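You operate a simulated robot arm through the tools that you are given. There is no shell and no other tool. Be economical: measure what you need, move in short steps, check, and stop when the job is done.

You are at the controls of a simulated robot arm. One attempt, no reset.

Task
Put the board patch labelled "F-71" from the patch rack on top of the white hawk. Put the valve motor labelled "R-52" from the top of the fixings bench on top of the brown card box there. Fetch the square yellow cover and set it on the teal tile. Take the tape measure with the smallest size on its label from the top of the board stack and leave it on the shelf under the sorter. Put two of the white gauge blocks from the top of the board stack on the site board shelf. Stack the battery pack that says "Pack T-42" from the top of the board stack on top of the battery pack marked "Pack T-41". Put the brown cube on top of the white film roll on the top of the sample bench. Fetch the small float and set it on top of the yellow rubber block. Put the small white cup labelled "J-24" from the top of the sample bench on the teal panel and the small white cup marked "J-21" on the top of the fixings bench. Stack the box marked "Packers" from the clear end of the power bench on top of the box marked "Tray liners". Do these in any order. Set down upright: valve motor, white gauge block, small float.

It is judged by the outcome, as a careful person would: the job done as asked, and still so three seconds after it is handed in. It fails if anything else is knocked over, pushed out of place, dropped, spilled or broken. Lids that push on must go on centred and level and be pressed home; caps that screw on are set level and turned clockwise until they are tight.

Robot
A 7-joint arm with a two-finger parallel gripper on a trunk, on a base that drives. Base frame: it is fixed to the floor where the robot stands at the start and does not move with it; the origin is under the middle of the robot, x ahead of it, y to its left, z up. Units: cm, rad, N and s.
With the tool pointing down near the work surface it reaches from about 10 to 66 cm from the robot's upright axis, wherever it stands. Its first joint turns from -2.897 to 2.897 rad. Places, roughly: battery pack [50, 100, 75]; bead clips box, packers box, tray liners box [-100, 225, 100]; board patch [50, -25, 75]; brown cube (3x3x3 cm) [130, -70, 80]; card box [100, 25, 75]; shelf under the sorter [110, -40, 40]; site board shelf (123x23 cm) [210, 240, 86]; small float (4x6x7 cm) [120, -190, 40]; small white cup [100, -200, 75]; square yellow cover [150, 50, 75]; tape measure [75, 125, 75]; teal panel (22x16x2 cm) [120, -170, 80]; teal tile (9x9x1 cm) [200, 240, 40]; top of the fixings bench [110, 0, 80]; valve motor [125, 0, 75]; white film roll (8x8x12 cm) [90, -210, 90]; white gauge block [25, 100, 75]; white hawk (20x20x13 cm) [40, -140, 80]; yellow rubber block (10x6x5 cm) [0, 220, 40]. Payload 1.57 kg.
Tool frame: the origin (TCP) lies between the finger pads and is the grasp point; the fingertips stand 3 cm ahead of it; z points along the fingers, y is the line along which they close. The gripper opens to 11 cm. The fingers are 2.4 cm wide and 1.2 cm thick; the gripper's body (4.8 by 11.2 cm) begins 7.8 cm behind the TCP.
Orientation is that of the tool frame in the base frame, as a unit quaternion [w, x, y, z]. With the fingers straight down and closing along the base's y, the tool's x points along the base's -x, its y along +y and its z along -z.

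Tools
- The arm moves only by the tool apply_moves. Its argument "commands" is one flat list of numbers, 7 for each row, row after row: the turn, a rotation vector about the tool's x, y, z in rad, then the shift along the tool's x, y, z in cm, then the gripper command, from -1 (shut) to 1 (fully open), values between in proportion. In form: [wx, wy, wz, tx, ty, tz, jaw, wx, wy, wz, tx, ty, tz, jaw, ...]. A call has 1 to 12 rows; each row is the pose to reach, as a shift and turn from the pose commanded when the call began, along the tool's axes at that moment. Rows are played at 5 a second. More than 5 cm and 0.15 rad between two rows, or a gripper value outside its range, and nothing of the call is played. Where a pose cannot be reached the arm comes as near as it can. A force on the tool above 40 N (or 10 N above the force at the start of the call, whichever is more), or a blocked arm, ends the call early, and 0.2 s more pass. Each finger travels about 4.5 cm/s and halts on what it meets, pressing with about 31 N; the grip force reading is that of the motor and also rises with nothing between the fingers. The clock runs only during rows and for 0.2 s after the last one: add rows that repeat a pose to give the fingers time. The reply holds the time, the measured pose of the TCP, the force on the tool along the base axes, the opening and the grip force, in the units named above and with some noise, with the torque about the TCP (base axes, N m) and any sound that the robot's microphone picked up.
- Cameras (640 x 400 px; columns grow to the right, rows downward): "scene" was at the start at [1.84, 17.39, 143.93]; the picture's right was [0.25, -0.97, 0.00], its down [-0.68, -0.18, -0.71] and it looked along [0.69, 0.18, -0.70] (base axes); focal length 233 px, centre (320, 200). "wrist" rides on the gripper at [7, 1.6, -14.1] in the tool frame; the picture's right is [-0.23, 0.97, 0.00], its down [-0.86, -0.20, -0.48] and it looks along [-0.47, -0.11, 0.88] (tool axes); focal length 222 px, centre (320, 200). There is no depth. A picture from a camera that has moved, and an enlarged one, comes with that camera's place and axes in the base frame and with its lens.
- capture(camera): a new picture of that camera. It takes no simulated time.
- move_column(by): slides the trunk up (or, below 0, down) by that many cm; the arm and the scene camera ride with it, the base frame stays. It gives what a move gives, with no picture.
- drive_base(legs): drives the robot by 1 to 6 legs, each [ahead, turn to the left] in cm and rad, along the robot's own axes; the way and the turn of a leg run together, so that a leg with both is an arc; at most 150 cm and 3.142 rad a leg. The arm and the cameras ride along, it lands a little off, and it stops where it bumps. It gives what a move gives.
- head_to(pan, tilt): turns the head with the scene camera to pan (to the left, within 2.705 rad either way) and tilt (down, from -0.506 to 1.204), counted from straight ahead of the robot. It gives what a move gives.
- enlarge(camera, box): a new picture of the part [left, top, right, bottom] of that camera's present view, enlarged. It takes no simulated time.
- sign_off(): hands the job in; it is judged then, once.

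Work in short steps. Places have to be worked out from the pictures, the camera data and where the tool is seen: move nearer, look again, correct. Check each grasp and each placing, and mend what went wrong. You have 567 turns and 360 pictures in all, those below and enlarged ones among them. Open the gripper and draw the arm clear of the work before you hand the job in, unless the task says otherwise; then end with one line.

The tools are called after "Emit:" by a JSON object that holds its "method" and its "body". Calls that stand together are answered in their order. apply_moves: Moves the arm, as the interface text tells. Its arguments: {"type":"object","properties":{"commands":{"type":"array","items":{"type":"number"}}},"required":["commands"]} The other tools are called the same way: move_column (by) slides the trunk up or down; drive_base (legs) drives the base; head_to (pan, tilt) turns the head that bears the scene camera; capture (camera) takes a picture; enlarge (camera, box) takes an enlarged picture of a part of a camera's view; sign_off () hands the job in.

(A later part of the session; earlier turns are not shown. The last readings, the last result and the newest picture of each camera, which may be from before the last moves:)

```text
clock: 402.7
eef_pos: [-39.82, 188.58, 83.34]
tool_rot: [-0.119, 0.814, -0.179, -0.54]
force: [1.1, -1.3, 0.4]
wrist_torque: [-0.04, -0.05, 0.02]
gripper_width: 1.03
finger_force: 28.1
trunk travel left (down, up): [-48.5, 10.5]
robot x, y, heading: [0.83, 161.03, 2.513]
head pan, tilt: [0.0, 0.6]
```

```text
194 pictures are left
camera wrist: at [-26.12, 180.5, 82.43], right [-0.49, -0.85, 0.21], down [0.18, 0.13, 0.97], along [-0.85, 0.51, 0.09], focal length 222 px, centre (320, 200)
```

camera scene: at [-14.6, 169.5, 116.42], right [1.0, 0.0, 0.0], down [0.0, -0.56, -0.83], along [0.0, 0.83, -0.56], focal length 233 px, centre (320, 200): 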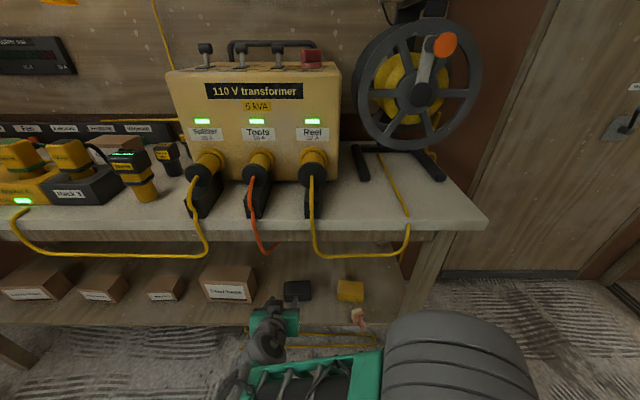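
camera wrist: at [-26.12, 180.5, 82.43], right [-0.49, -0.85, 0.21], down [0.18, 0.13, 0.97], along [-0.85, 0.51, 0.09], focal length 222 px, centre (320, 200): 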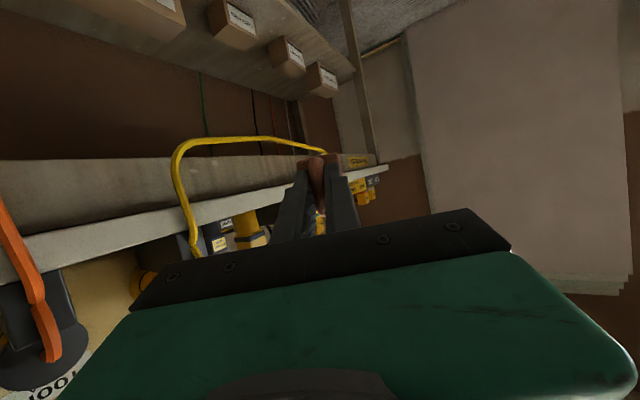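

Now I rotate the tool so the float comes upright (handle up).

Emit:
{"method": "apply_moves", "body": {"commands": [0, 0.14, 0, -0.5, 0, -0.8, -1, 0, 0.28, 0, -1, 0, -1.6, -1, 0, 0.42, 0, -1.5, 0, -2.4, -1, 0, 0.56, 0, -2, 0, -3.2, -1, 0, 0.7, 0, -2.5, 0, -4, -1, 0, 0.84, 0, -3, 0, -4.8, -1, 0, 0.98, 0, -3.5, 0, -5, -1, 0, 1.12, 0, -4, 0, -5, -1, 0, 1.26, 0, -4.5, 0, -5, -1, 0, 1.4, 0, -5, 0, -5, -1, 0, 1.54, 0, -5, 0, -5, -1]}}

Emit:
{"method": "capture", "body": {"camera": "wrist"}}

Emit:
{"method": "capture", "body": {"camera": "scene"}}

```text
clock: 403.7
eef_pos: [-36.18, 179.93, 82.9]
tool_rot: [-0.048, 0.842, -0.218, -0.491]
force: [0.1, 1.3, -1.6]
wrist_torque: [-0.05, 0.01, 0.0]
gripper_width: 1.02
finger_force: 28.3
out of reach, approached as far as the arm can: row 1, 2, 3, 4, 5
trunk travel left (down, up): [-48.5, 10.5]
robot x, y, heading: [1.03, 161.14, 2.514]
head pan, tilt: [0.0, 0.6]
stopped in row 5: the arm was blocked; the commanded pose is now the measured one
```

```text
193 pictures are left
camera wrist: at [-22.49, 172.01, 84.4], right [-0.5, -0.8, 0.32], down [0.11, 0.31, 0.94], along [-0.86, 0.51, -0.07], focal length 222 px, centre (320, 200)
```

wrist: 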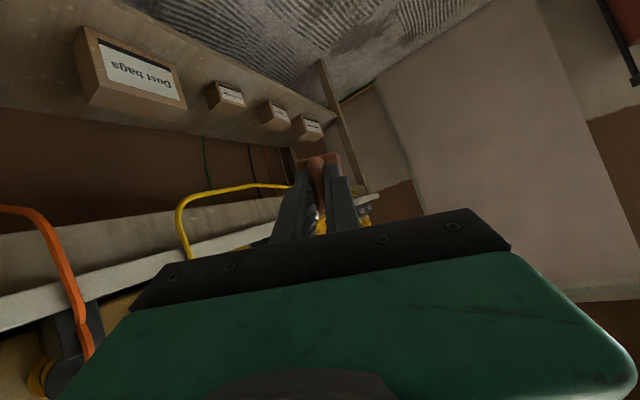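

```text
192 pictures are left
camera scene: at [-10.45, 150.07, 156.42], right [0.59, 0.81, 0.0], down [0.46, -0.33, -0.82], along [-0.67, 0.49, -0.57], focal length 233 px, centre (320, 200)
```

scene: 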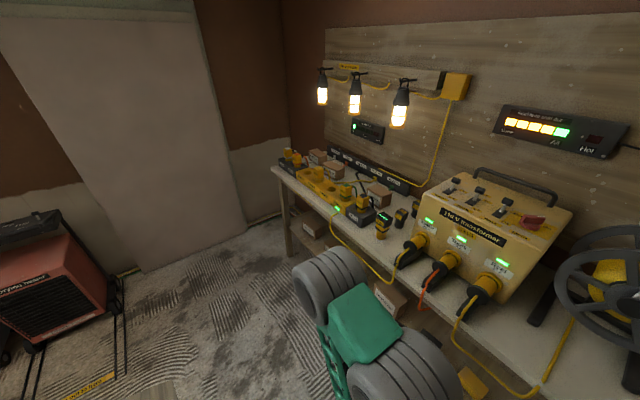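

I extend the arm outwards and up first, then rotate.

Emit:
{"method": "apply_moves", "body": {"commands": [0, 0, 0, -3.7, 1, 2.5, -1, 0, 0, 0, -7.4, 2, 5, -1, 0, 0, 0, -11.1, 3, 7.5, -1, 0, 0, 0, -14.8, 4.1, 10, -1]}}

Emit:
{"method": "apply_moves", "body": {"commands": [0, 0.14, 0, 0, 0, 0, -1, 0, 0.28, 0, 0, 0, 0, -1, 0, 0.42, 0, 0, 0, 0, -1, 0, 0.56, 0, 0, 0, 0, -1, 0, 0.7, 0, 0, 0, 0, -1, 0, 0.84, 0, 0, 0, 0, -1, 0, 0.98, 0, 0, 0, 0, -1, 0, 1.12, 0, 0, 0, 0, -1, 0, 1.26, 0, 0, 0, 0, -1, 0, 1.4, 0, 0, 0, 0, -1]}}

Emit:
{"method": "capture", "body": {"camera": "wrist"}}

Emit:
{"method": "capture", "body": {"camera": "scene"}}

```text
clock: 404.7
eef_pos: [-38.64, 179.49, 82.02]
tool_rot: [-0.049, 0.841, -0.219, -0.493]
force: [0.1, 0.2, -0.2]
wrist_torque: [-0.01, -0.04, 0.03]
gripper_width: 1.02
finger_force: 28.0
out of reach, approached as far as the arm can: row 1, 2, 3, 4
trunk travel left (down, up): [-48.5, 10.5]
robot x, y, heading: [0.79, 160.91, 2.513]
head pan, tilt: [0.0, 0.6]
```

```text
clock: 405.5
eef_pos: [-40.07, 176.57, 82.76]
tool_rot: [0.029, 0.827, -0.242, -0.506]
force: [-0.9, -0.6, -0.4]
wrist_torque: [0.01, -0.05, 0.0]
gripper_width: 1.03
finger_force: 28.5
out of reach, approached as far as the arm can: row 1, 2, 3, 4
trunk travel left (down, up): [-48.5, 10.5]
robot x, y, heading: [1.12, 160.59, 2.511]
head pan, tilt: [0.0, 0.6]
stopped in row 4: the arm was blocked; the commanded pose is now the measured one
```

```text
191 pictures are left
camera wrist: at [-25.85, 169.29, 84.35], right [-0.44, -0.76, 0.47], down [0.17, 0.45, 0.88], along [-0.88, 0.47, -0.07], focal length 222 px, centre (320, 200)
```

wrist: 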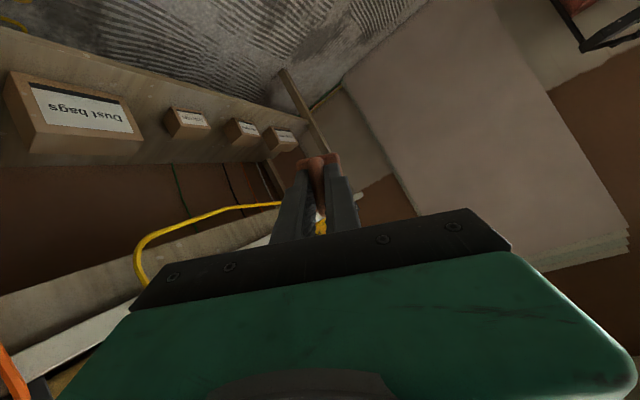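

```text
190 pictures are left
camera scene: at [-10.56, 149.99, 156.41], right [0.59, 0.81, 0.0], down [0.46, -0.33, -0.82], along [-0.67, 0.49, -0.57], focal length 233 px, centre (320, 200)
```

scene: 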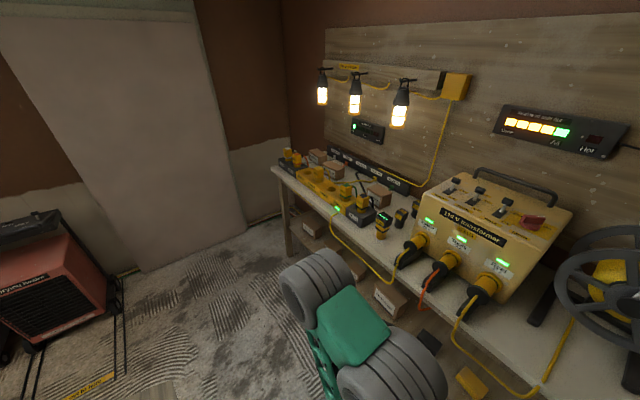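

Emit:
{"method": "apply_moves", "body": {"commands": [0, 0, 0, 0, 0, 2, -1, 0, 0, 0, 0, 0, 4, -1, 0, 0, 0, 0, 0, 7, -1]}}

Emit:
{"method": "head_to", "body": {"pan": 0.3, "tilt": 1.1}}

Emit:
{"method": "capture", "body": {"camera": "scene"}}

```text
clock: 406.3
eef_pos: [-43.39, 177.34, 80.79]
tool_rot: [0.031, 0.819, -0.242, -0.519]
force: [0.1, -0.2, -0.8]
wrist_torque: [0.01, -0.02, 0.01]
gripper_width: 1.01
finger_force: 28.4
out of reach, approached as far as the arm can: row 2, 3
trunk travel left (down, up): [-48.5, 10.5]
robot x, y, heading: [1.05, 161.45, 2.513]
head pan, tilt: [0.0, 0.6]
```

```text
clock: 407.2
eef_pos: [-43.79, 177.6, 80.8]
tool_rot: [0.031, 0.817, -0.242, -0.522]
force: [-0.2, 0.1, -0.4]
wrist_torque: [-0.02, 0.01, -0.03]
gripper_width: 1.02
finger_force: 28.0
trunk travel left (down, up): [-48.5, 10.5]
robot x, y, heading: [1.08, 160.8, 2.512]
head pan, tilt: [0.3, 1.1]
```

```text
189 pictures are left
camera scene: at [-9.37, 146.83, 152.55], right [0.32, 0.95, 0.0], down [0.84, -0.29, -0.45], along [-0.43, 0.15, -0.89], focal length 233 px, centre (320, 200)
```

scene: 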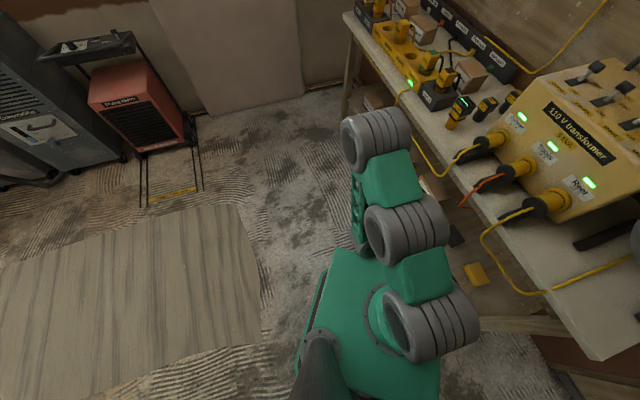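

The elbow has flopped far out and the forearm is folded under. I raise the tool straight up relative to the shoulder to unfold it.

Emit:
{"method": "apply_moves", "body": {"commands": [0, 0, 0, -2.5, 0.9, -1.35, -1, 0, 0, 0, -5, 1.8, -2.7, -1, 0, 0, 0, -7.5, 2.7, -4, -1, 0, 0, 0, -10, 3.6, -5.4, -1, 0, 0, 0, -12.5, 4.5, -6.7, -1, 0, 0, 0, -15, 5.4, -8.1, -1]}}

Emit:
{"method": "capture", "body": {"camera": "scene"}}

```text
clock: 408.6
eef_pos: [-39.42, 175.45, 84.85]
tool_rot: [0.028, 0.824, -0.241, -0.512]
force: [-0.4, 0.6, 0.6]
wrist_torque: [-0.04, -0.03, -0.03]
gripper_width: 1.03
finger_force: 27.8
out of reach, approached as far as the arm can: row 1, 2, 3, 4, 5, 6
trunk travel left (down, up): [-48.5, 10.5]
robot x, y, heading: [1.0, 160.98, 2.514]
head pan, tilt: [0.3, 1.1]
```

```text
188 pictures are left
camera scene: at [-9.43, 146.83, 152.54], right [0.32, 0.95, 0.0], down [0.84, -0.29, -0.45], along [-0.43, 0.15, -0.89], focal length 233 px, centre (320, 200)
```

scene: 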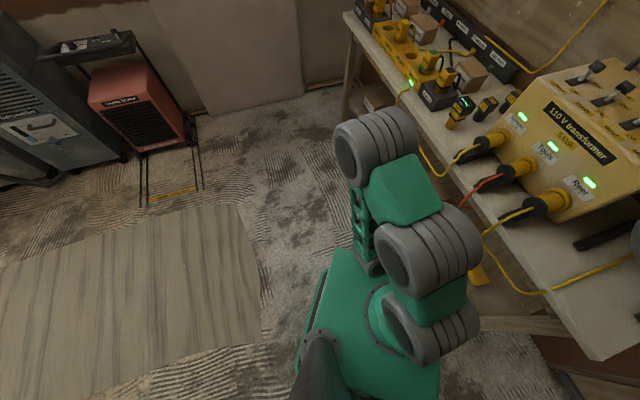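

I rotate the tool about the wrist (which only needs the last joint) to bring the float upright.

Emit:
{"method": "apply_moves", "body": {"commands": [0, 0, 0, 4.5, -1.3, 0, -1, 0, 0, 0, 9, -2.6, -0.3, -1, 0, 0, 0, 13.9, -4, -0.5, -1, 0, 0.14, 0, 16.8, -4, -0.7, -1, 0, 0.28, 0, 19.7, -4, -1.3, -1, 0, 0.42, 0, 22.5, -4, -2.3, -1, 0, 0.56, 0, 25, -4, -3.7, -1, 0, 0.7, 0, 27.4, -4, -5.4, -1, 0, 0.84, 0, 29.5, -4, -7.5, -1]}}

Emit:
{"method": "capture", "body": {"camera": "wrist"}}

```text
refused: row 3 steps farther than a row can; nothing moved
```

```text
187 pictures are left
camera wrist: at [-25.28, 168.3, 86.19], right [-0.44, -0.76, 0.47], down [0.17, 0.45, 0.88], along [-0.88, 0.47, -0.06], focal length 222 px, centre (320, 200)
```

wrist: 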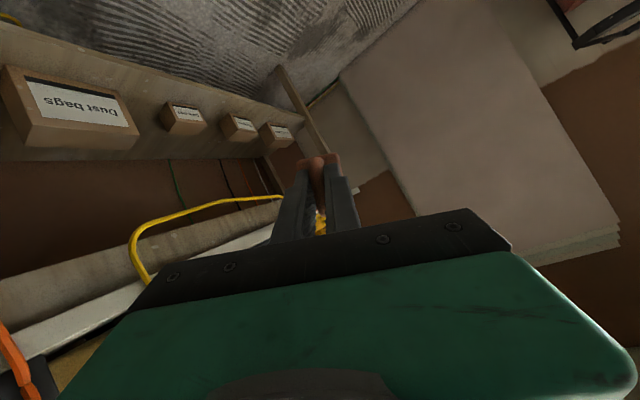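

Emit:
{"method": "apply_moves", "body": {"commands": [0, 0, 0, 3.5, -1, 0, -1, 0, 0, 0, 7, -2, -0.2, -1, 0, 0, 0, 10.5, -3, -0.4, -1, 0, 0, 0, 13.9, -4, -0.5, -1, 0, 0.14, 0, 16.8, -4, -0.7, -1, 0, 0.28, 0, 19.7, -4, -1.3, -1, 0, 0.42, 0, 22.5, -4, -2.3, -1, 0, 0.56, 0, 25, -4, -3.7, -1, 0, 0.7, 0, 27.4, -4, -5.4, -1, 0, 0.84, 0, 29.5, -4, -7.5, -1]}}

Emit:
{"method": "capture", "body": {"camera": "wrist"}}

```text
clock: 409.3
eef_pos: [-39.62, 175.67, 86.59]
tool_rot: [-0.063, 0.803, -0.114, -0.582]
force: [0.4, -0.3, -0.6]
wrist_torque: [0.04, 0.0, -0.04]
gripper_width: 0.99
finger_force: 27.9
trunk travel left (down, up): [-48.5, 10.5]
robot x, y, heading: [0.87, 161.01, 2.513]
head pan, tilt: [0.3, 1.1]
stopped in row 3: the arm was blocked; the commanded pose is now the measured one
```

```text
186 pictures are left
camera wrist: at [-24.92, 170.0, 84.43], right [-0.32, -0.92, 0.25], down [0.24, 0.17, 0.96], along [-0.92, 0.36, 0.16], focal length 222 px, centre (320, 200)
```

wrist: 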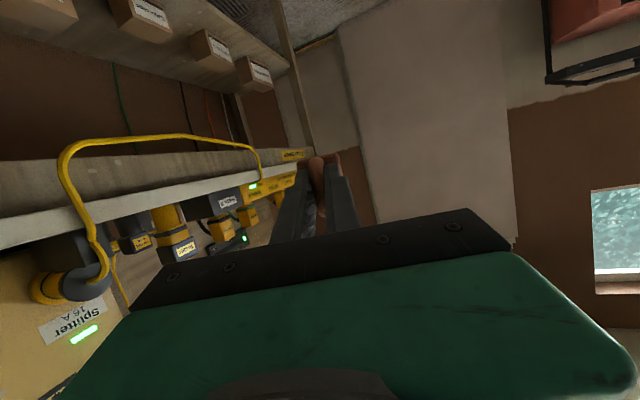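

Emit:
{"method": "apply_moves", "body": {"commands": [0, 0.14, 0, 2.9, 0, -0.2, -1, 0, 0.28, 0, 5.8, 0, -0.8, -1, 0, 0.42, 0, 8.6, 0, -1.8, -1, 0, 0.56, 0, 11.2, 0, -3.2, -1, 0, 0.7, 0, 13.5, 0, -4.9, -1]}}

Emit:
{"method": "capture", "body": {"camera": "scene"}}

```text
clock: 410.2
eef_pos: [-37.9, 172.08, 82.15]
tool_rot: [0.004, 0.869, -0.143, -0.473]
force: [0.0, 0.1, 0.0]
wrist_torque: [0.03, -0.06, 0.06]
gripper_width: 1.02
finger_force: 27.9
out of reach, approached as far as the arm can: row 2, 3, 4
trunk travel left (down, up): [-48.5, 10.5]
robot x, y, heading: [0.91, 160.73, 2.513]
head pan, tilt: [0.3, 1.1]
stopped in row 4: the arm was blocked; the commanded pose is now the measured one
```

```text
185 pictures are left
camera scene: at [-9.36, 146.86, 152.55], right [0.32, 0.95, 0.0], down [0.84, -0.29, -0.45], along [-0.43, 0.15, -0.89], focal length 233 px, centre (320, 200)
```

scene: 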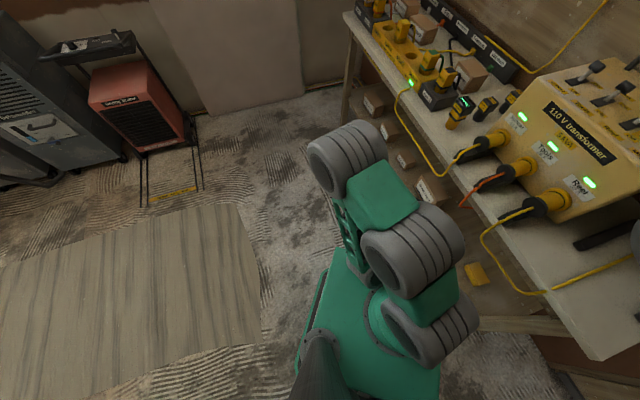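

Emit:
{"method": "apply_moves", "body": {"commands": [0, 0, 0, -2.4, 0.2, 1.4, -1, 0, 0, 0, -4.7, 0.4, 2.8, -1, 0, 0, 0, -7.1, 0.5, 4.2, -1, 0, 0, 0, -9.4, 0.7, 5.6, -1, 0, 0, 0, -11.8, 0.9, 7, -1]}}

```text
clock: 411.4
eef_pos: [-37.68, 172.09, 82.22]
tool_rot: [0.003, 0.869, -0.143, -0.473]
force: [0.0, -1.0, -0.6]
wrist_torque: [-0.01, -0.03, 0.0]
gripper_width: 1.06
finger_force: 28.2
out of reach, approached as far as the arm can: row 1, 2, 3, 4, 5
trunk travel left (down, up): [-48.5, 10.5]
robot x, y, heading: [0.81, 161.07, 2.505]
head pan, tilt: [0.3, 1.1]
```

Emit:
{"method": "apply_moves", "body": {"commands": [0, 0, 0, 3.8, -0.5, 0.9, -1, 0, 0, 0, 7.6, -1, 1.8, -1, 0, 0, 0, 11.3, -1.6, 2.6, -1, 0, 0, 0, 11.3, -1.6, 2.6, -1]}}

```text
clock: 412.0
eef_pos: [-38.84, 172.53, 84.04]
tool_rot: [-0.066, 0.845, -0.041, -0.53]
force: [-0.6, 0.1, -0.7]
wrist_torque: [0.0, -0.02, -0.03]
gripper_width: 1.02
finger_force: 28.6
trunk travel left (down, up): [-48.5, 10.5]
robot x, y, heading: [0.73, 160.8, 2.51]
head pan, tilt: [0.3, 1.1]
stopped in row 2: the arm was blocked; the commanded pose is now the measured one
```

Emit:
{"method": "apply_moves", "body": {"commands": [0, 0, 0, 0.7, 0, 3.2, -1, 0, 0, 0, 1.4, 0, 6.4, -1, 0, 0, 0, 2.2, 0, 9.6, -1, 0, 0, 0, 2.9, 0, 12.7, -1]}}

Emit:
{"method": "capture", "body": {"camera": "scene"}}

```text
clock: 412.7
eef_pos: [-38.69, 174.76, 80.55]
tool_rot: [-0.105, 0.87, 0.007, -0.482]
force: [0.8, -0.2, -0.6]
wrist_torque: [-0.03, -0.01, 0.0]
gripper_width: 1.01
finger_force: 28.4
trunk travel left (down, up): [-48.5, 10.5]
robot x, y, heading: [0.9, 161.13, 2.509]
head pan, tilt: [0.3, 1.1]
stopped in row 3: the arm was blocked; the commanded pose is now the measured one
```

```text
184 pictures are left
camera scene: at [-9.3, 146.8, 152.55], right [0.32, 0.95, 0.0], down [0.84, -0.29, -0.45], along [-0.43, 0.15, -0.89], focal length 233 px, centre (320, 200)
```

scene: 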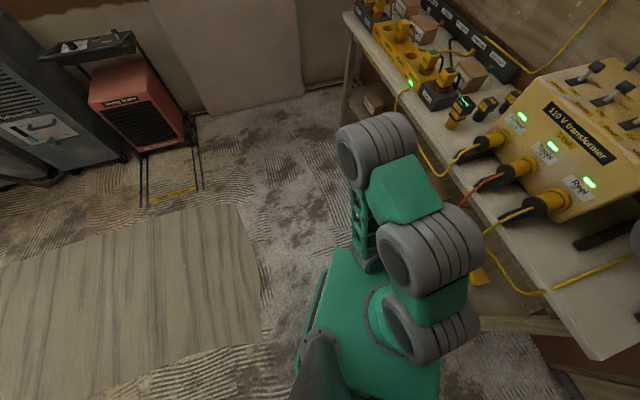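

The forearm is wedged under the upper arm; I move the tool straight down to free it.

Emit:
{"method": "apply_moves", "body": {"commands": [0, 0, 0, 2.5, 0.6, 1.5, -1, 0, 0, 0, 5, 1.2, 3.1, -1, 0, 0, 0, 7.5, 1.7, 4.6, -1, 0, 0, 0, 10, 2.3, 6.2, -1, 0, 0, 0, 12.6, 2.9, 7.7, -1]}}

Emit:
{"method": "capture", "body": {"camera": "wrist"}}

```text
clock: 413.5
eef_pos: [-41.26, 174.85, 78.93]
tool_rot: [-0.107, 0.841, 0.002, -0.53]
force: [-0.5, 0.2, -0.4]
wrist_torque: [0.02, 0.02, -0.01]
gripper_width: 1.03
finger_force: 28.4
trunk travel left (down, up): [-48.5, 10.5]
robot x, y, heading: [1.09, 160.99, 2.512]
head pan, tilt: [0.3, 1.1]
stopped in row 3: the arm was blocked; the commanded pose is now the measured one
```

```text
183 pictures are left
camera wrist: at [-25.73, 171.49, 78.23], right [-0.21, -0.98, 0.03], down [0.07, 0.01, 1.0], along [-0.98, 0.21, 0.07], focal length 222 px, centre (320, 200)
```

wrist: 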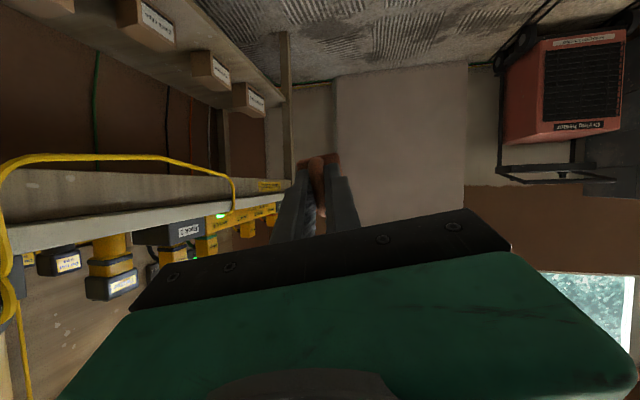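

Emit:
{"method": "apply_moves", "body": {"commands": [0, -0.05, 0, 0, 0, 2, -1, 0, -0.1, 0, 0, 0, 4, -1, 0, -0.1, 0, 0, 0, 6, -1, 0, -0.1, 0, 0, 0, 8, -1, 0, -0.1, 0, 0, 0, 10, -1, 0, -0.1, 0, 0, 0, 12, -1]}}

```text
clock: 414.1
eef_pos: [-41.74, 174.94, 79.4]
tool_rot: [-0.098, 0.827, 0.007, -0.554]
force: [0.1, -0.7, -0.4]
wrist_torque: [0.01, -0.04, -0.01]
gripper_width: 1.03
finger_force: 27.9
trunk travel left (down, up): [-48.5, 10.5]
robot x, y, heading: [1.03, 160.76, 2.511]
head pan, tilt: [0.3, 1.1]
stopped in row 3: the arm was blocked; the commanded pose is now the measured one
```

Emit:
{"method": "apply_moves", "body": {"commands": [0, 0, 0, 1, -3.2, -0.9, -1, 0, 0, 0, 1.9, -6.4, -1.8, -1, 0, 0, 0, 2.9, -9.7, -2.7, -1, 0, 0, 0, 3.8, -12.9, -3.6, -1]}}

Emit:
{"method": "head_to", "body": {"pan": -0.6, "tilt": 1.15}}

Emit:
{"method": "capture", "body": {"camera": "scene"}}

```text
clock: 415.1
eef_pos: [-36.51, 185.68, 78.87]
tool_rot: [-0.099, 0.829, 0.005, -0.55]
force: [0.8, -0.4, -1.1]
wrist_torque: [0.0, -0.04, -0.03]
gripper_width: 1.0
finger_force: 28.0
out of reach, approached as far as the arm can: row 4
trunk travel left (down, up): [-48.5, 10.5]
robot x, y, heading: [1.42, 161.1, 2.511]
head pan, tilt: [0.3, 1.1]
```

```text
clock: 416.4
eef_pos: [-36.56, 185.85, 79.04]
tool_rot: [-0.1, 0.829, 0.005, -0.551]
force: [-0.1, -0.3, 0.3]
wrist_torque: [0.01, 0.02, 0.03]
gripper_width: 1.0
finger_force: 28.2
trunk travel left (down, up): [-48.5, 10.5]
robot x, y, heading: [0.95, 161.01, 2.509]
head pan, tilt: [-0.6, 1.15]
```

```text
182 pictures are left
camera scene: at [-5.37, 150.39, 152.24], right [0.94, 0.33, 0.0], down [0.31, -0.86, -0.41], along [-0.14, 0.38, -0.91], focal length 233 px, centre (320, 200)
```

scene: 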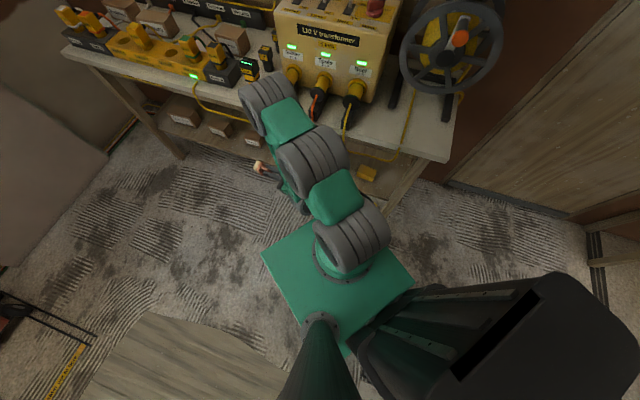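

I turn the base so the arm points along the free corridor, then reach outward.

Emit:
{"method": "drive_base", "body": {"legs": [[0, 0.63]]}}

Emit:
{"method": "apply_moves", "body": {"commands": [0, 0, 0, 0, 0, 2.5, -1, 0, 0, 0, 0, 0, 5, -1, 0, 0, 0, 0, 0, 8, -1, 0, 0, 0, 0, 0, 11, -1]}}

```text
clock: 418.5
eef_pos: [-44.12, 159.01, 79.15]
tool_rot: [0.076, 0.786, 0.261, -0.555]
force: [0.9, -0.8, -0.6]
wrist_torque: [-0.01, 0.01, 0.0]
gripper_width: 0.99
finger_force: 28.3
trunk travel left (down, up): [-48.5, 10.5]
robot x, y, heading: [1.12, 160.89, 3.144]
head pan, tilt: [-0.6, 1.15]
```

```text
clock: 419.5
eef_pos: [-48.45, 154.61, 75.96]
tool_rot: [0.075, 0.786, 0.261, -0.556]
force: [-0.5, 0.6, -1.0]
wrist_torque: [0.03, -0.03, -0.03]
gripper_width: 0.98
finger_force: 28.4
out of reach, approached as far as the arm can: row 2, 3, 4
trunk travel left (down, up): [-48.5, 10.5]
robot x, y, heading: [0.91, 161.35, 3.136]
head pan, tilt: [-0.6, 1.15]
```

Emit:
{"method": "apply_moves", "body": {"commands": [0, 0, 0, 1, -1, 2.5, -1, 0, 0, 0, 2, -2, 5, -1, 0, 0, 0, 3, -3, 7.5, -1, 0, 0, 0, 4, -4, 10, -1]}}

Emit:
{"method": "capture", "body": {"camera": "scene"}}

```text
clock: 420.5
eef_pos: [-48.48, 155.8, 71.53]
tool_rot: [0.075, 0.786, 0.261, -0.555]
force: [-0.4, 0.2, -0.5]
wrist_torque: [-0.02, -0.04, 0.01]
gripper_width: 1.01
finger_force: 28.0
out of reach, approached as far as the arm can: row 1, 2, 3, 4
trunk travel left (down, up): [-48.5, 10.5]
robot x, y, heading: [1.26, 161.06, 3.142]
head pan, tilt: [-0.6, 1.15]
```

```text
181 pictures are left
camera scene: at [1.96, 148.69, 152.24], right [0.57, 0.82, 0.0], down [0.75, -0.52, -0.41], along [-0.34, 0.23, -0.91], focal length 233 px, centre (320, 200)
```

scene: 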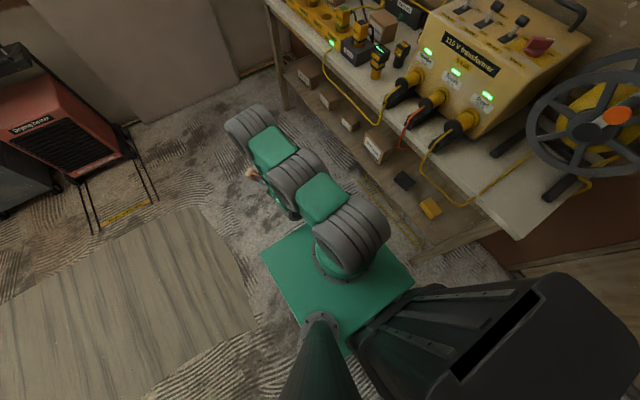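

Emit:
{"method": "apply_moves", "body": {"commands": [0, 0.1, 0, -2, 0.1, -2.4, -1, 0, 0.2, 0, -4, 0.2, -4.8, -1, 0, 0.3, 0, -6, 0.3, -7.2, -1, 0, 0.4, 0, -8, 0.4, -9.6, -1, 0, 0.5, 0, -10, 0.5, -12, -1, 0, 0.6, 0, -12, 0.6, -14.4, -1, 0, 0.7, 0, -14, 0.7, -16.8, -1, 0, 0.8, 0, -16, 0.8, -19.2, -1]}}

Emit:
{"method": "capture", "body": {"camera": "scene"}}

```text
clock: 421.5
eef_pos: [-47.14, 149.43, 80.01]
tool_rot: [0.053, 0.805, 0.223, -0.547]
force: [-0.1, 1.4, -0.8]
wrist_torque: [0.03, -0.05, 0.01]
gripper_width: 1.0
finger_force: 27.9
out of reach, approached as far as the arm can: row 1, 2, 3, 4
trunk travel left (down, up): [-48.5, 10.5]
robot x, y, heading: [1.22, 160.91, 3.138]
head pan, tilt: [-0.6, 1.15]
stopped in row 4: the arm was blocked; the commanded pose is now the measured one
```

```text
180 pictures are left
camera scene: at [1.93, 148.71, 152.23], right [0.57, 0.82, 0.0], down [0.75, -0.52, -0.41], along [-0.34, 0.23, -0.91], focal length 233 px, centre (320, 200)
```

scene: 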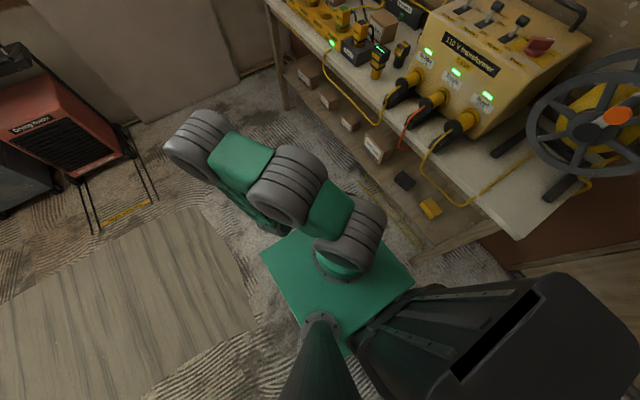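

Emit:
{"method": "enlarge", "body": {"camera": "scene", "box": [140, 90, 420, 310]}}

Emit:
{"method": "capture", "body": {"camera": "wrist"}}

```text
1.82 times, centred on (280, 200) of scene
camera zoom: at [1.93, 148.71, 152.23], right [0.57, 0.82, 0.0], down [0.75, -0.52, -0.41], along [-0.34, 0.23, -0.91], focal length 424 px, centre (393, 200)
```

zoom: 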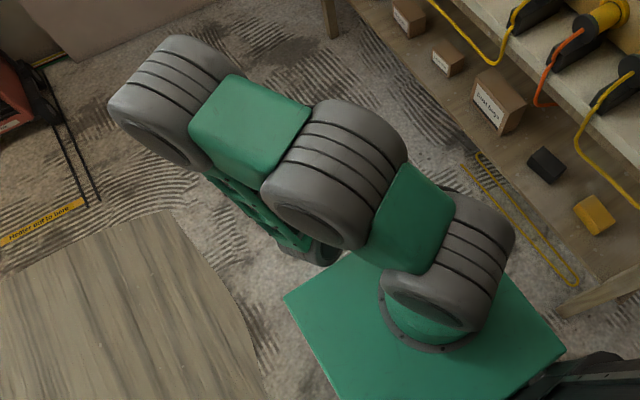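

```text
178 pictures are left
camera wrist: at [-32.18, 154.7, 79.06], right [0.34, -0.94, 0.05], down [0.07, 0.08, 0.99], along [-0.94, -0.33, 0.09], focal length 222 px, centre (320, 200)
```

wrist: 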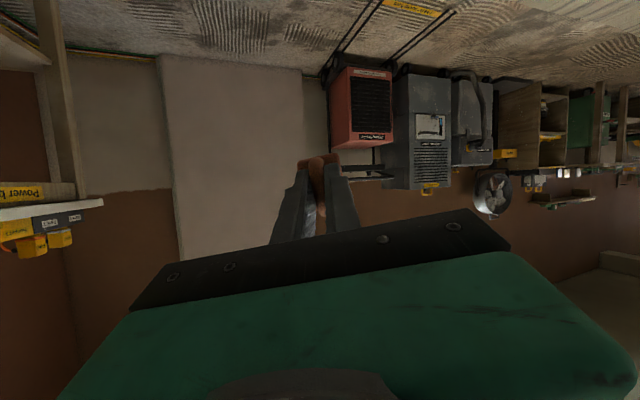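

The arm is folded in a singular way (forearm back under the upper arm). I try to get out by yawing the tool sideways about the wrist.

Emit:
{"method": "apply_moves", "body": {"commands": [0.108, 0.019, 0.048, 0.6, -2.1, -0.3, -1, 0.217, 0.038, 0.095, 1.2, -4.2, -0.8, -1, 0.325, 0.057, 0.143, 1.8, -6.3, -1.5, -1, 0.434, 0.076, 0.19, 2.5, -8.4, -2.3, -1, 0.542, 0.095, 0.238, 3.2, -10.5, -3.1, -1]}}

Emit:
{"method": "apply_moves", "body": {"commands": [0, 0.1, 0, 2.1, 0, -0.1, -1, 0, 0.2, 0, 4.2, 0, -0.4, -1, 0, 0.3, 0, 6.2, 0, -0.9, -1, 0, 0.4, 0, 8.2, 0, -1.7, -1]}}

```text
clock: 422.7
eef_pos: [-47.61, 160.99, 79.85]
tool_rot: [-0.112, 0.837, -0.023, -0.534]
force: [-0.1, -0.5, 0.0]
wrist_torque: [0.0, -0.04, 0.03]
gripper_width: 1.0
finger_force: 27.8
trunk travel left (down, up): [-48.5, 10.5]
robot x, y, heading: [1.08, 160.78, 3.141]
head pan, tilt: [-0.6, 1.15]
```

```text
clock: 423.7
eef_pos: [-42.83, 161.42, 73.24]
tool_rot: [-0.104, 0.926, -0.046, -0.36]
force: [0.8, -0.2, -1.4]
wrist_torque: [-0.01, 0.02, 0.02]
gripper_width: 0.99
finger_force: 28.5
trunk travel left (down, up): [-48.5, 10.5]
robot x, y, heading: [0.8, 161.0, 3.139]
head pan, tilt: [-0.6, 1.15]
```

That works. I continue the pitch reduction about the wrist, then raise.

Emit:
{"method": "apply_moves", "body": {"commands": [0, 0.1, 0, 2.1, 0, -0.1, -1, 0, 0.2, 0, 4.2, 0, -0.4, -1, 0, 0.3, 0, 6.2, 0, -0.9, -1, 0, 0.4, 0, 8.2, 0, -1.7, -1, 0, 0.5, 0, 10.1, 0, -2.6, -1, 0, 0.6, 0, 11.9, 0, -3.7, -1, 0, 0.7, 0, 13.5, 0, -4.9, -1]}}

Emit:
{"method": "capture", "body": {"camera": "scene"}}

```text
clock: 425.3
eef_pos: [-29.69, 159.74, 67.58]
tool_rot: [-0.079, 0.994, -0.078, -0.02]
force: [-0.3, 0.2, -0.3]
wrist_torque: [0.02, 0.01, -0.03]
gripper_width: 1.0
finger_force: 28.7
trunk travel left (down, up): [-48.5, 10.5]
robot x, y, heading: [0.77, 160.62, 3.143]
head pan, tilt: [-0.6, 1.15]
```

```text
177 pictures are left
camera scene: at [1.96, 148.7, 152.24], right [0.57, 0.82, 0.0], down [0.75, -0.52, -0.41], along [-0.34, 0.23, -0.91], focal length 233 px, centre (320, 200)
```

scene: 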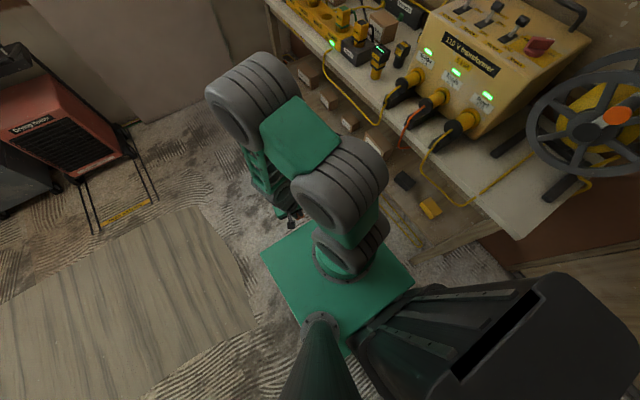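

Emit:
{"method": "apply_moves", "body": {"commands": [0, 0, 0, -2.7, -0.1, -3, -1, 0, 0, 0, -5.4, -0.2, -6.1, -1, 0, 0, 0, -8.1, -0.2, -9.1, -1, 0, 0, 0, -10.8, -0.3, -12.1, -1, 0, 0, 0, -13.5, -0.4, -15.1, -1, 0, 0, 0, -16.2, -0.5, -18.2, -1, 0, 0, 0, -18.9, -0.6, -21.2, -1]}}

Emit:
{"method": "capture", "body": {"camera": "wrist"}}

Emit:
{"method": "capture", "body": {"camera": "scene"}}

```text
clock: 426.9
eef_pos: [-47.82, 159.85, 89.85]
tool_rot: [-0.081, 0.993, -0.078, -0.022]
force: [-0.5, 0.3, -1.4]
wrist_torque: [0.02, -0.01, 0.0]
gripper_width: 1.03
finger_force: 28.0
trunk travel left (down, up): [-48.5, 10.5]
robot x, y, heading: [0.87, 160.4, 3.145]
head pan, tilt: [-0.6, 1.15]
```

```text
176 pictures are left
camera wrist: at [-40.69, 154.85, 103.15], right [-0.38, -0.92, -0.14], down [-0.8, 0.25, 0.55], along [-0.47, 0.32, -0.82], focal length 222 px, centre (320, 200)
```

wrist: 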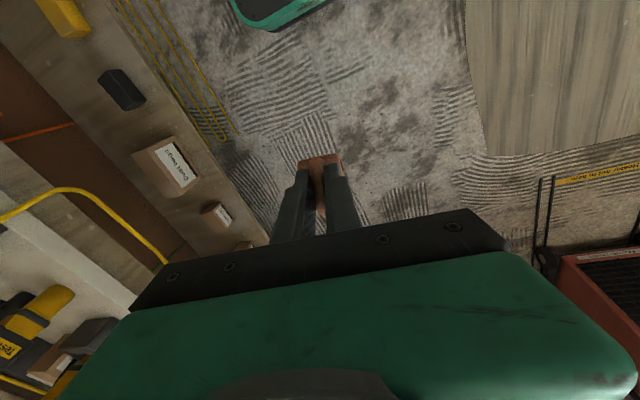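

```text
175 pictures are left
camera scene: at [1.96, 148.7, 152.24], right [0.57, 0.82, 0.0], down [0.75, -0.52, -0.41], along [-0.34, 0.23, -0.91], focal length 233 px, centre (320, 200)
```

scene: 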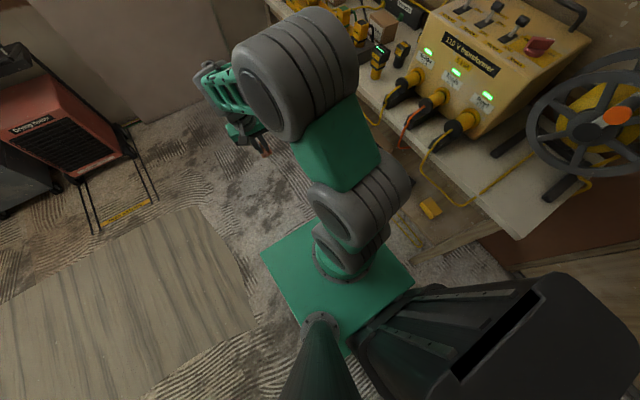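

The arm is back in a normal posture with the float still held. I'll stand the float on the board stack's west end to re-grip it; I drive round there.

Emit:
{"method": "drive_base", "body": {"legs": [[38, 0], [0, 1.57], [58, 0], [0, 1.57]]}}

Emit:
{"method": "head_to", "body": {"pan": 0, "tilt": 0.6}}

Emit:
{"method": "capture", "body": {"camera": "scene"}}

Emit:
{"method": "capture", "body": {"camera": "wrist"}}

```text
clock: 439.8
eef_pos: [11.55, 104.68, 89.82]
tool_rot: [0.021, 0.084, 0.993, -0.081]
force: [0.0, 0.3, -0.2]
wrist_torque: [0.04, 0.01, -0.04]
gripper_width: 1.01
finger_force: 28.3
trunk travel left (down, up): [-48.5, 10.5]
robot x, y, heading: [-36.85, 104.05, -0.013]
head pan, tilt: [-0.6, 1.15]
```

```text
clock: 440.8
eef_pos: [11.61, 104.66, 89.83]
tool_rot: [0.021, 0.084, 0.993, -0.081]
force: [0.4, -0.3, -0.8]
wrist_torque: [-0.01, 0.04, 0.0]
gripper_width: 1.02
finger_force: 28.6
trunk travel left (down, up): [-48.5, 10.5]
robot x, y, heading: [-37.04, 104.42, -0.016]
head pan, tilt: [0.0, 0.6]
```

```text
174 pictures are left
camera scene: at [-34.09, 119.53, 156.41], right [-0.02, -1.0, 0.0], down [-0.57, 0.01, -0.82], along [0.82, -0.01, -0.57], focal length 233 px, centre (320, 200)
```

scene: 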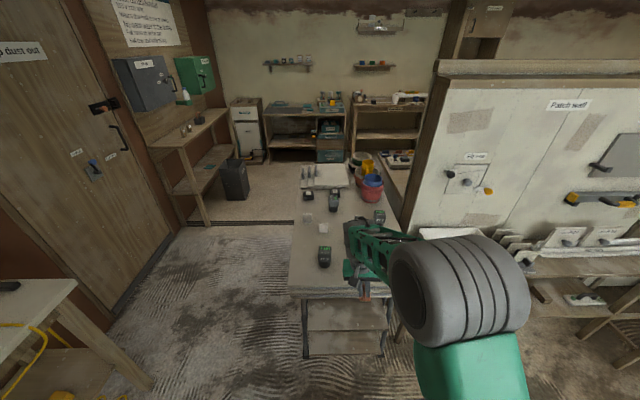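

```text
173 pictures are left
camera wrist: at [4.66, 109.69, 103.12], right [0.39, 0.91, -0.14], down [0.79, -0.26, 0.55], along [0.47, -0.33, -0.82], focal length 222 px, centre (320, 200)
```

wrist: 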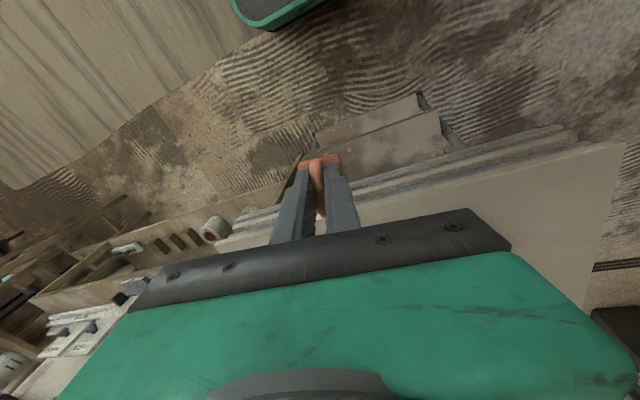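

The stack's west end around [27,104] is free. I drive forward 15 cm, then rotate the tool so the float is upright.

Emit:
{"method": "drive_base", "body": {"legs": [[15, 0]]}}

Emit:
{"method": "apply_moves", "body": {"commands": [-0.032, 0.11, -0.05, 0, 0, -0.7, -1, -0.063, 0.22, -0.1, 0, 0, -1.4, -1, -0.095, 0.33, -0.149, 0, 0, -2.2, -1, -0.127, 0.44, -0.199, 0, 0, -3, -1]}}

Emit:
{"method": "capture", "body": {"camera": "wrist"}}

Emit:
{"method": "head_to", "body": {"pan": 0, "tilt": 0.9}}

Emit:
{"method": "capture", "body": {"camera": "scene"}}

```text
clock: 442.2
eef_pos: [27.0, 104.58, 89.91]
tool_rot: [0.021, 0.084, 0.993, -0.082]
force: [0.6, -0.3, -1.5]
wrist_torque: [0.0, 0.01, -0.02]
gripper_width: 1.01
finger_force: 28.5
trunk travel left (down, up): [-48.5, 10.5]
robot x, y, heading: [-21.45, 103.69, -0.015]
head pan, tilt: [0.0, 0.6]
```

```text
clock: 443.2
eef_pos: [26.77, 104.99, 92.84]
tool_rot: [-0.2, 0.0, 0.98, 0.001]
force: [0.0, 0.4, -1.8]
wrist_torque: [-0.01, -0.03, 0.04]
gripper_width: 1.01
finger_force: 28.1
trunk travel left (down, up): [-48.5, 10.5]
robot x, y, heading: [-21.86, 104.47, -0.019]
head pan, tilt: [0.0, 0.6]
```

```text
172 pictures are left
camera wrist: at [25.97, 106.44, 108.44], right [0.21, 0.97, -0.09], down [0.97, -0.2, 0.11], along [0.09, -0.11, -0.99], focal length 222 px, centre (320, 200)
```

wrist: 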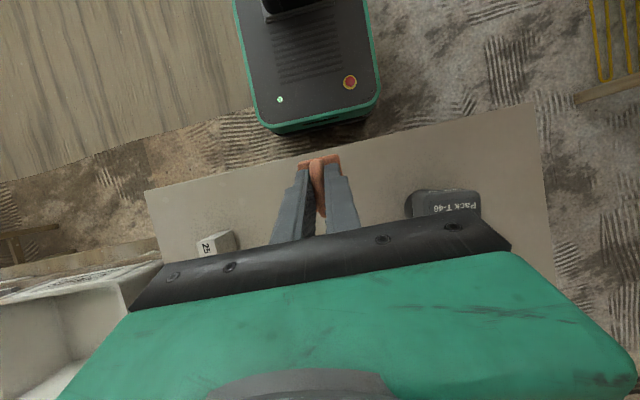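

```text
clock: 444.0
eef_pos: [26.83, 104.82, 92.7]
tool_rot: [-0.198, 0.001, 0.98, 0.0]
force: [-0.1, 0.5, -0.5]
wrist_torque: [0.0, 0.0, -0.01]
gripper_width: 0.99
finger_force: 28.7
trunk travel left (down, up): [-48.5, 10.5]
robot x, y, heading: [-22.06, 104.31, -0.018]
head pan, tilt: [0.0, 0.901]
```

```text
171 pictures are left
camera scene: at [-20.1, 119.32, 153.94], right [-0.02, -1.0, 0.0], down [-0.78, 0.01, -0.62], along [0.62, -0.01, -0.78], focal length 233 px, centre (320, 200)
```

scene: 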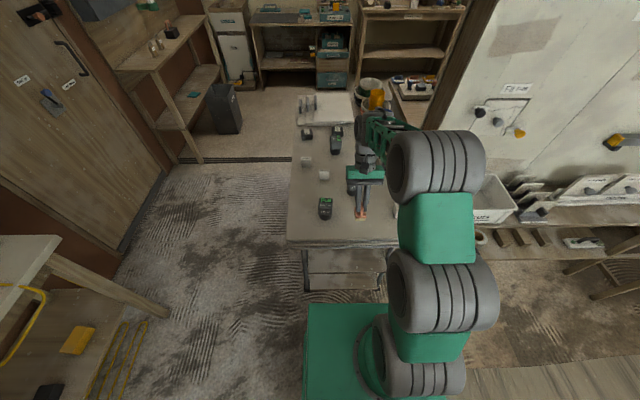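

The float hangs upright above the stack. I move 8 cm inward from the edge and lower it to contact.

Emit:
{"method": "apply_moves", "body": {"commands": [0, 0, 0, -3.7, 0, -1.5, -1, 0, 0, 0, -7.4, 0, -3.1, -1, 0, 0, 0, -8.3, 0, -0.8, -1, 0, 0, 0, -9.3, 0, 1.5, -1]}}

Emit:
{"method": "capture", "body": {"camera": "wrist"}}

Emit:
{"method": "enlarge", "body": {"camera": "scene", "box": [280, 130, 420, 240]}}

```text
clock: 445.0
eef_pos: [34.84, 104.84, 87.82]
tool_rot: [-0.198, 0.001, 0.98, 0.001]
force: [-0.4, -0.6, -0.5]
wrist_torque: [0.0, 0.0, -0.04]
gripper_width: 0.98
finger_force: 29.0
trunk travel left (down, up): [-48.5, 10.5]
robot x, y, heading: [-21.63, 104.17, -0.016]
head pan, tilt: [0.0, 0.901]
```

```text
170 pictures are left
camera wrist: at [33.9, 106.47, 103.61], right [0.21, 0.97, -0.09], down [0.97, -0.2, 0.11], along [0.09, -0.11, -0.99], focal length 222 px, centre (320, 200)
```

wrist: 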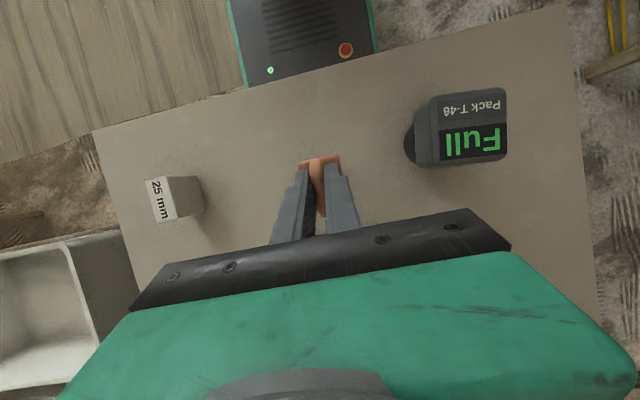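

```text
3.64 times, centred on (350, 185) of scene
camera zoom: at [-20.12, 119.32, 153.94], right [-0.02, -1.0, 0.0], down [-0.78, 0.01, -0.62], along [0.62, -0.01, -0.78], focal length 849 px, centre (211, 254)
```

zoom: 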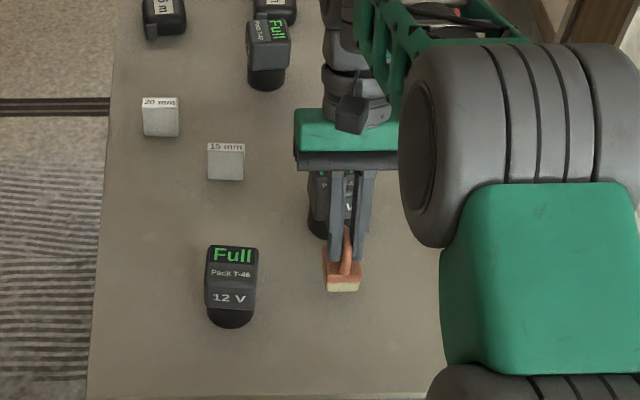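

Emit:
{"method": "apply_moves", "body": {"commands": [0, 0, 0, -0.4, 0, 0.9, -1, 0, 0, 0, -0.7, 0, 1.7, -1, 0, 0, 0, -0.9, 0, 2.2, -1, 0, 0, 0, -1.1, 0, 2.6, -1, 0, 0, 0, -1.25, 0, 3, -1, 0, 0, 0, -1.4, 0, 3.4, -1, 0, 0, 0, -1.6, 0, 3.8, -1, 0, 0, 0, -1.75, 0, 4.2, -1, 0, 0, 0, -1.9, 0, 4.6, -1]}}

Emit:
{"method": "capture", "body": {"camera": "wrist"}}

Emit:
{"method": "enlarge", "body": {"camera": "scene", "box": [310, 160, 410, 240]}}

```text
clock: 446.7
eef_pos: [34.81, 105.01, 84.06]
tool_rot: [-0.194, 0.0, 0.981, 0.0]
force: [-6.0, 0.1, 17.0]
wrist_torque: [-0.04, 0.06, 0.01]
gripper_width: 1.03
finger_force: 28.0
trunk travel left (down, up): [-48.5, 10.5]
robot x, y, heading: [-21.92, 104.01, -0.012]
head pan, tilt: [0.0, 0.901]
stopped in row 8: the force on the tool passed its limit at 44 N (the readings are from after the stop); the commanded pose is now the measured one
```

```text
168 pictures are left
camera wrist: at [33.77, 106.52, 99.76], right [0.21, 0.97, -0.09], down [0.97, -0.2, 0.12], along [0.1, -0.11, -0.99], focal length 222 px, centre (320, 200)
```

wrist: 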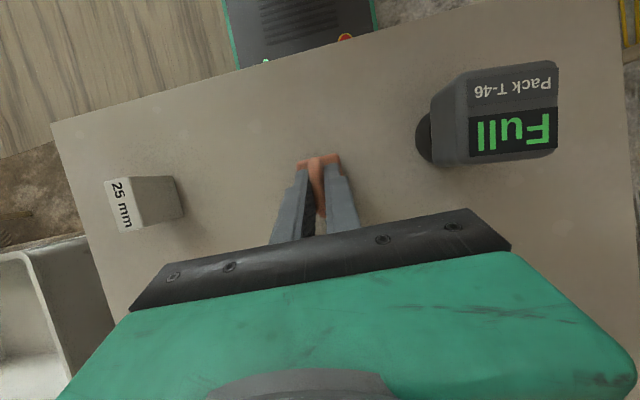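

```text
5.00 times, centred on (360, 200) of scene
camera zoom: at [-20.36, 119.32, 153.93], right [-0.02, -1.0, 0.0], down [-0.78, 0.01, -0.62], along [0.62, -0.01, -0.78], focal length 1167 px, centre (120, 200)
```

zoom: 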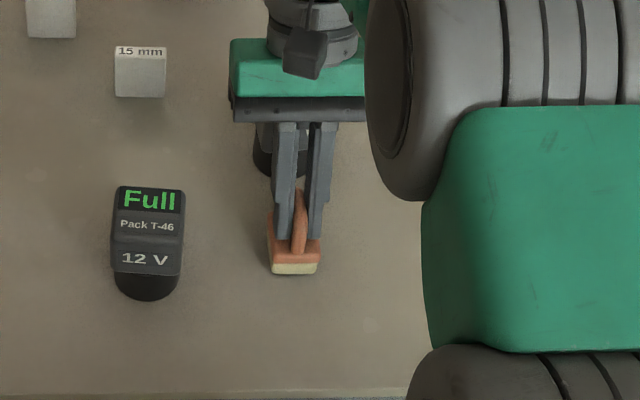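

It stands on the stack. I open and lift straight up.

Emit:
{"method": "apply_moves", "body": {"commands": [0, 0, 0, 0.1, 0, -0.2, -1, 0, 0, 0, 0.1, 0, -0.2, -0.7, 0, 0, 0, 0.1, 0, -0.2, -0.6, 0, 0, 0, 0.1, 0, -0.2, -0.6, 0, 0, 0, 0.7, 0, -1.6, -0.6, 0, 0, 0, 1.6, 0, -3.9, -0.6, 0, 0, 0, 3, 0, -7.4, -0.6, 0, 0, 0, 4.5, 0, -11, -0.6]}}

Emit:
{"method": "enlarge", "body": {"camera": "scene", "box": [280, 130, 420, 240]}}

```text
clock: 448.5
eef_pos: [34.96, 105.03, 95.53]
tool_rot: [-0.195, 0.001, 0.981, 0.0]
force: [0.7, 0.1, -0.4]
wrist_torque: [0.03, 0.01, 0.02]
gripper_width: 2.23
finger_force: 0.1
trunk travel left (down, up): [-48.5, 10.5]
robot x, y, heading: [-22.12, 103.97, -0.014]
head pan, tilt: [0.0, 0.901]
```

```text
3.64 times, centred on (350, 185) of scene
camera zoom: at [-20.07, 119.3, 153.93], right [-0.02, -1.0, 0.0], down [-0.78, 0.01, -0.62], along [0.62, -0.01, -0.78], focal length 849 px, centre (211, 254)
```

zoom: 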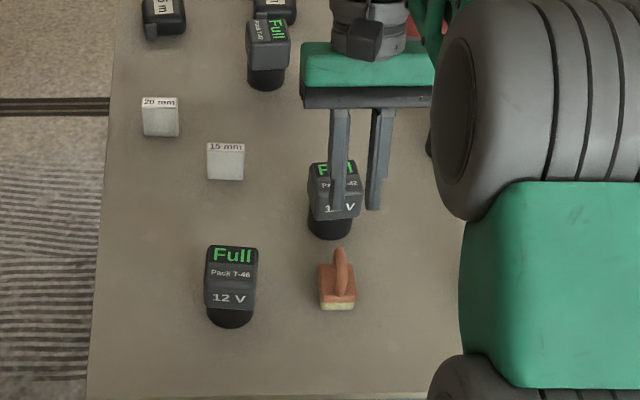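

The float stands upright on the stack. While here I read the labels on the batteries, gauges and tapes.

Emit:
{"method": "apply_moves", "body": {"commands": [0, 0, 0, 4, 0, -1.5, -0.6, 0, 0, 0, 8, 0, -3, -0.6, 0, 0, 0, 12, 0, -4, -0.6]}}

Emit:
{"method": "enlarge", "body": {"camera": "scene", "box": [270, 70, 420, 170]}}

Emit:
{"method": "capture", "body": {"camera": "wrist"}}

```text
clock: 449.3
eef_pos: [25.26, 105.0, 104.14]
tool_rot: [-0.194, 0.001, 0.981, 0.0]
force: [-0.4, -0.1, 0.7]
wrist_torque: [0.0, 0.04, 0.04]
gripper_width: 2.18
finger_force: 0.1
trunk travel left (down, up): [-48.5, 10.5]
robot x, y, heading: [-22.0, 104.24, -0.011]
head pan, tilt: [0.0, 0.901]
```

```text
4.00 times, centred on (345, 120) of scene
camera zoom: at [-20.11, 119.3, 153.93], right [-0.02, -1.0, 0.0], down [-0.78, 0.01, -0.62], along [0.62, -0.01, -0.78], focal length 934 px, centre (220, 520)
```

zoom: 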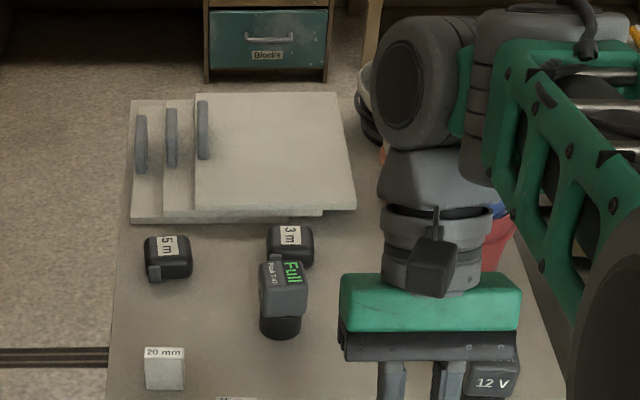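

```text
164 pictures are left
camera wrist: at [24.27, 106.52, 119.81], right [0.21, 0.97, -0.09], down [0.97, -0.2, 0.11], along [0.09, -0.11, -0.99], focal length 222 px, centre (320, 200)
```

wrist: 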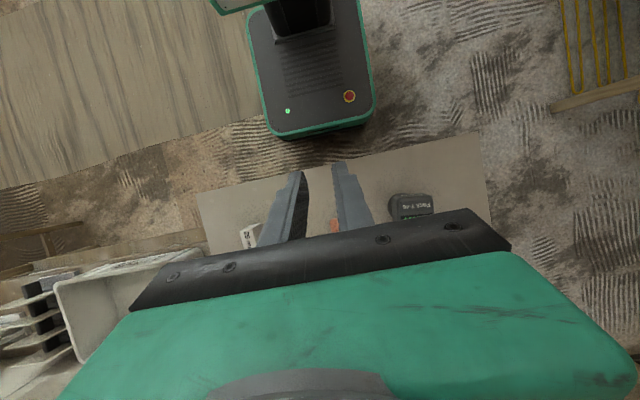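

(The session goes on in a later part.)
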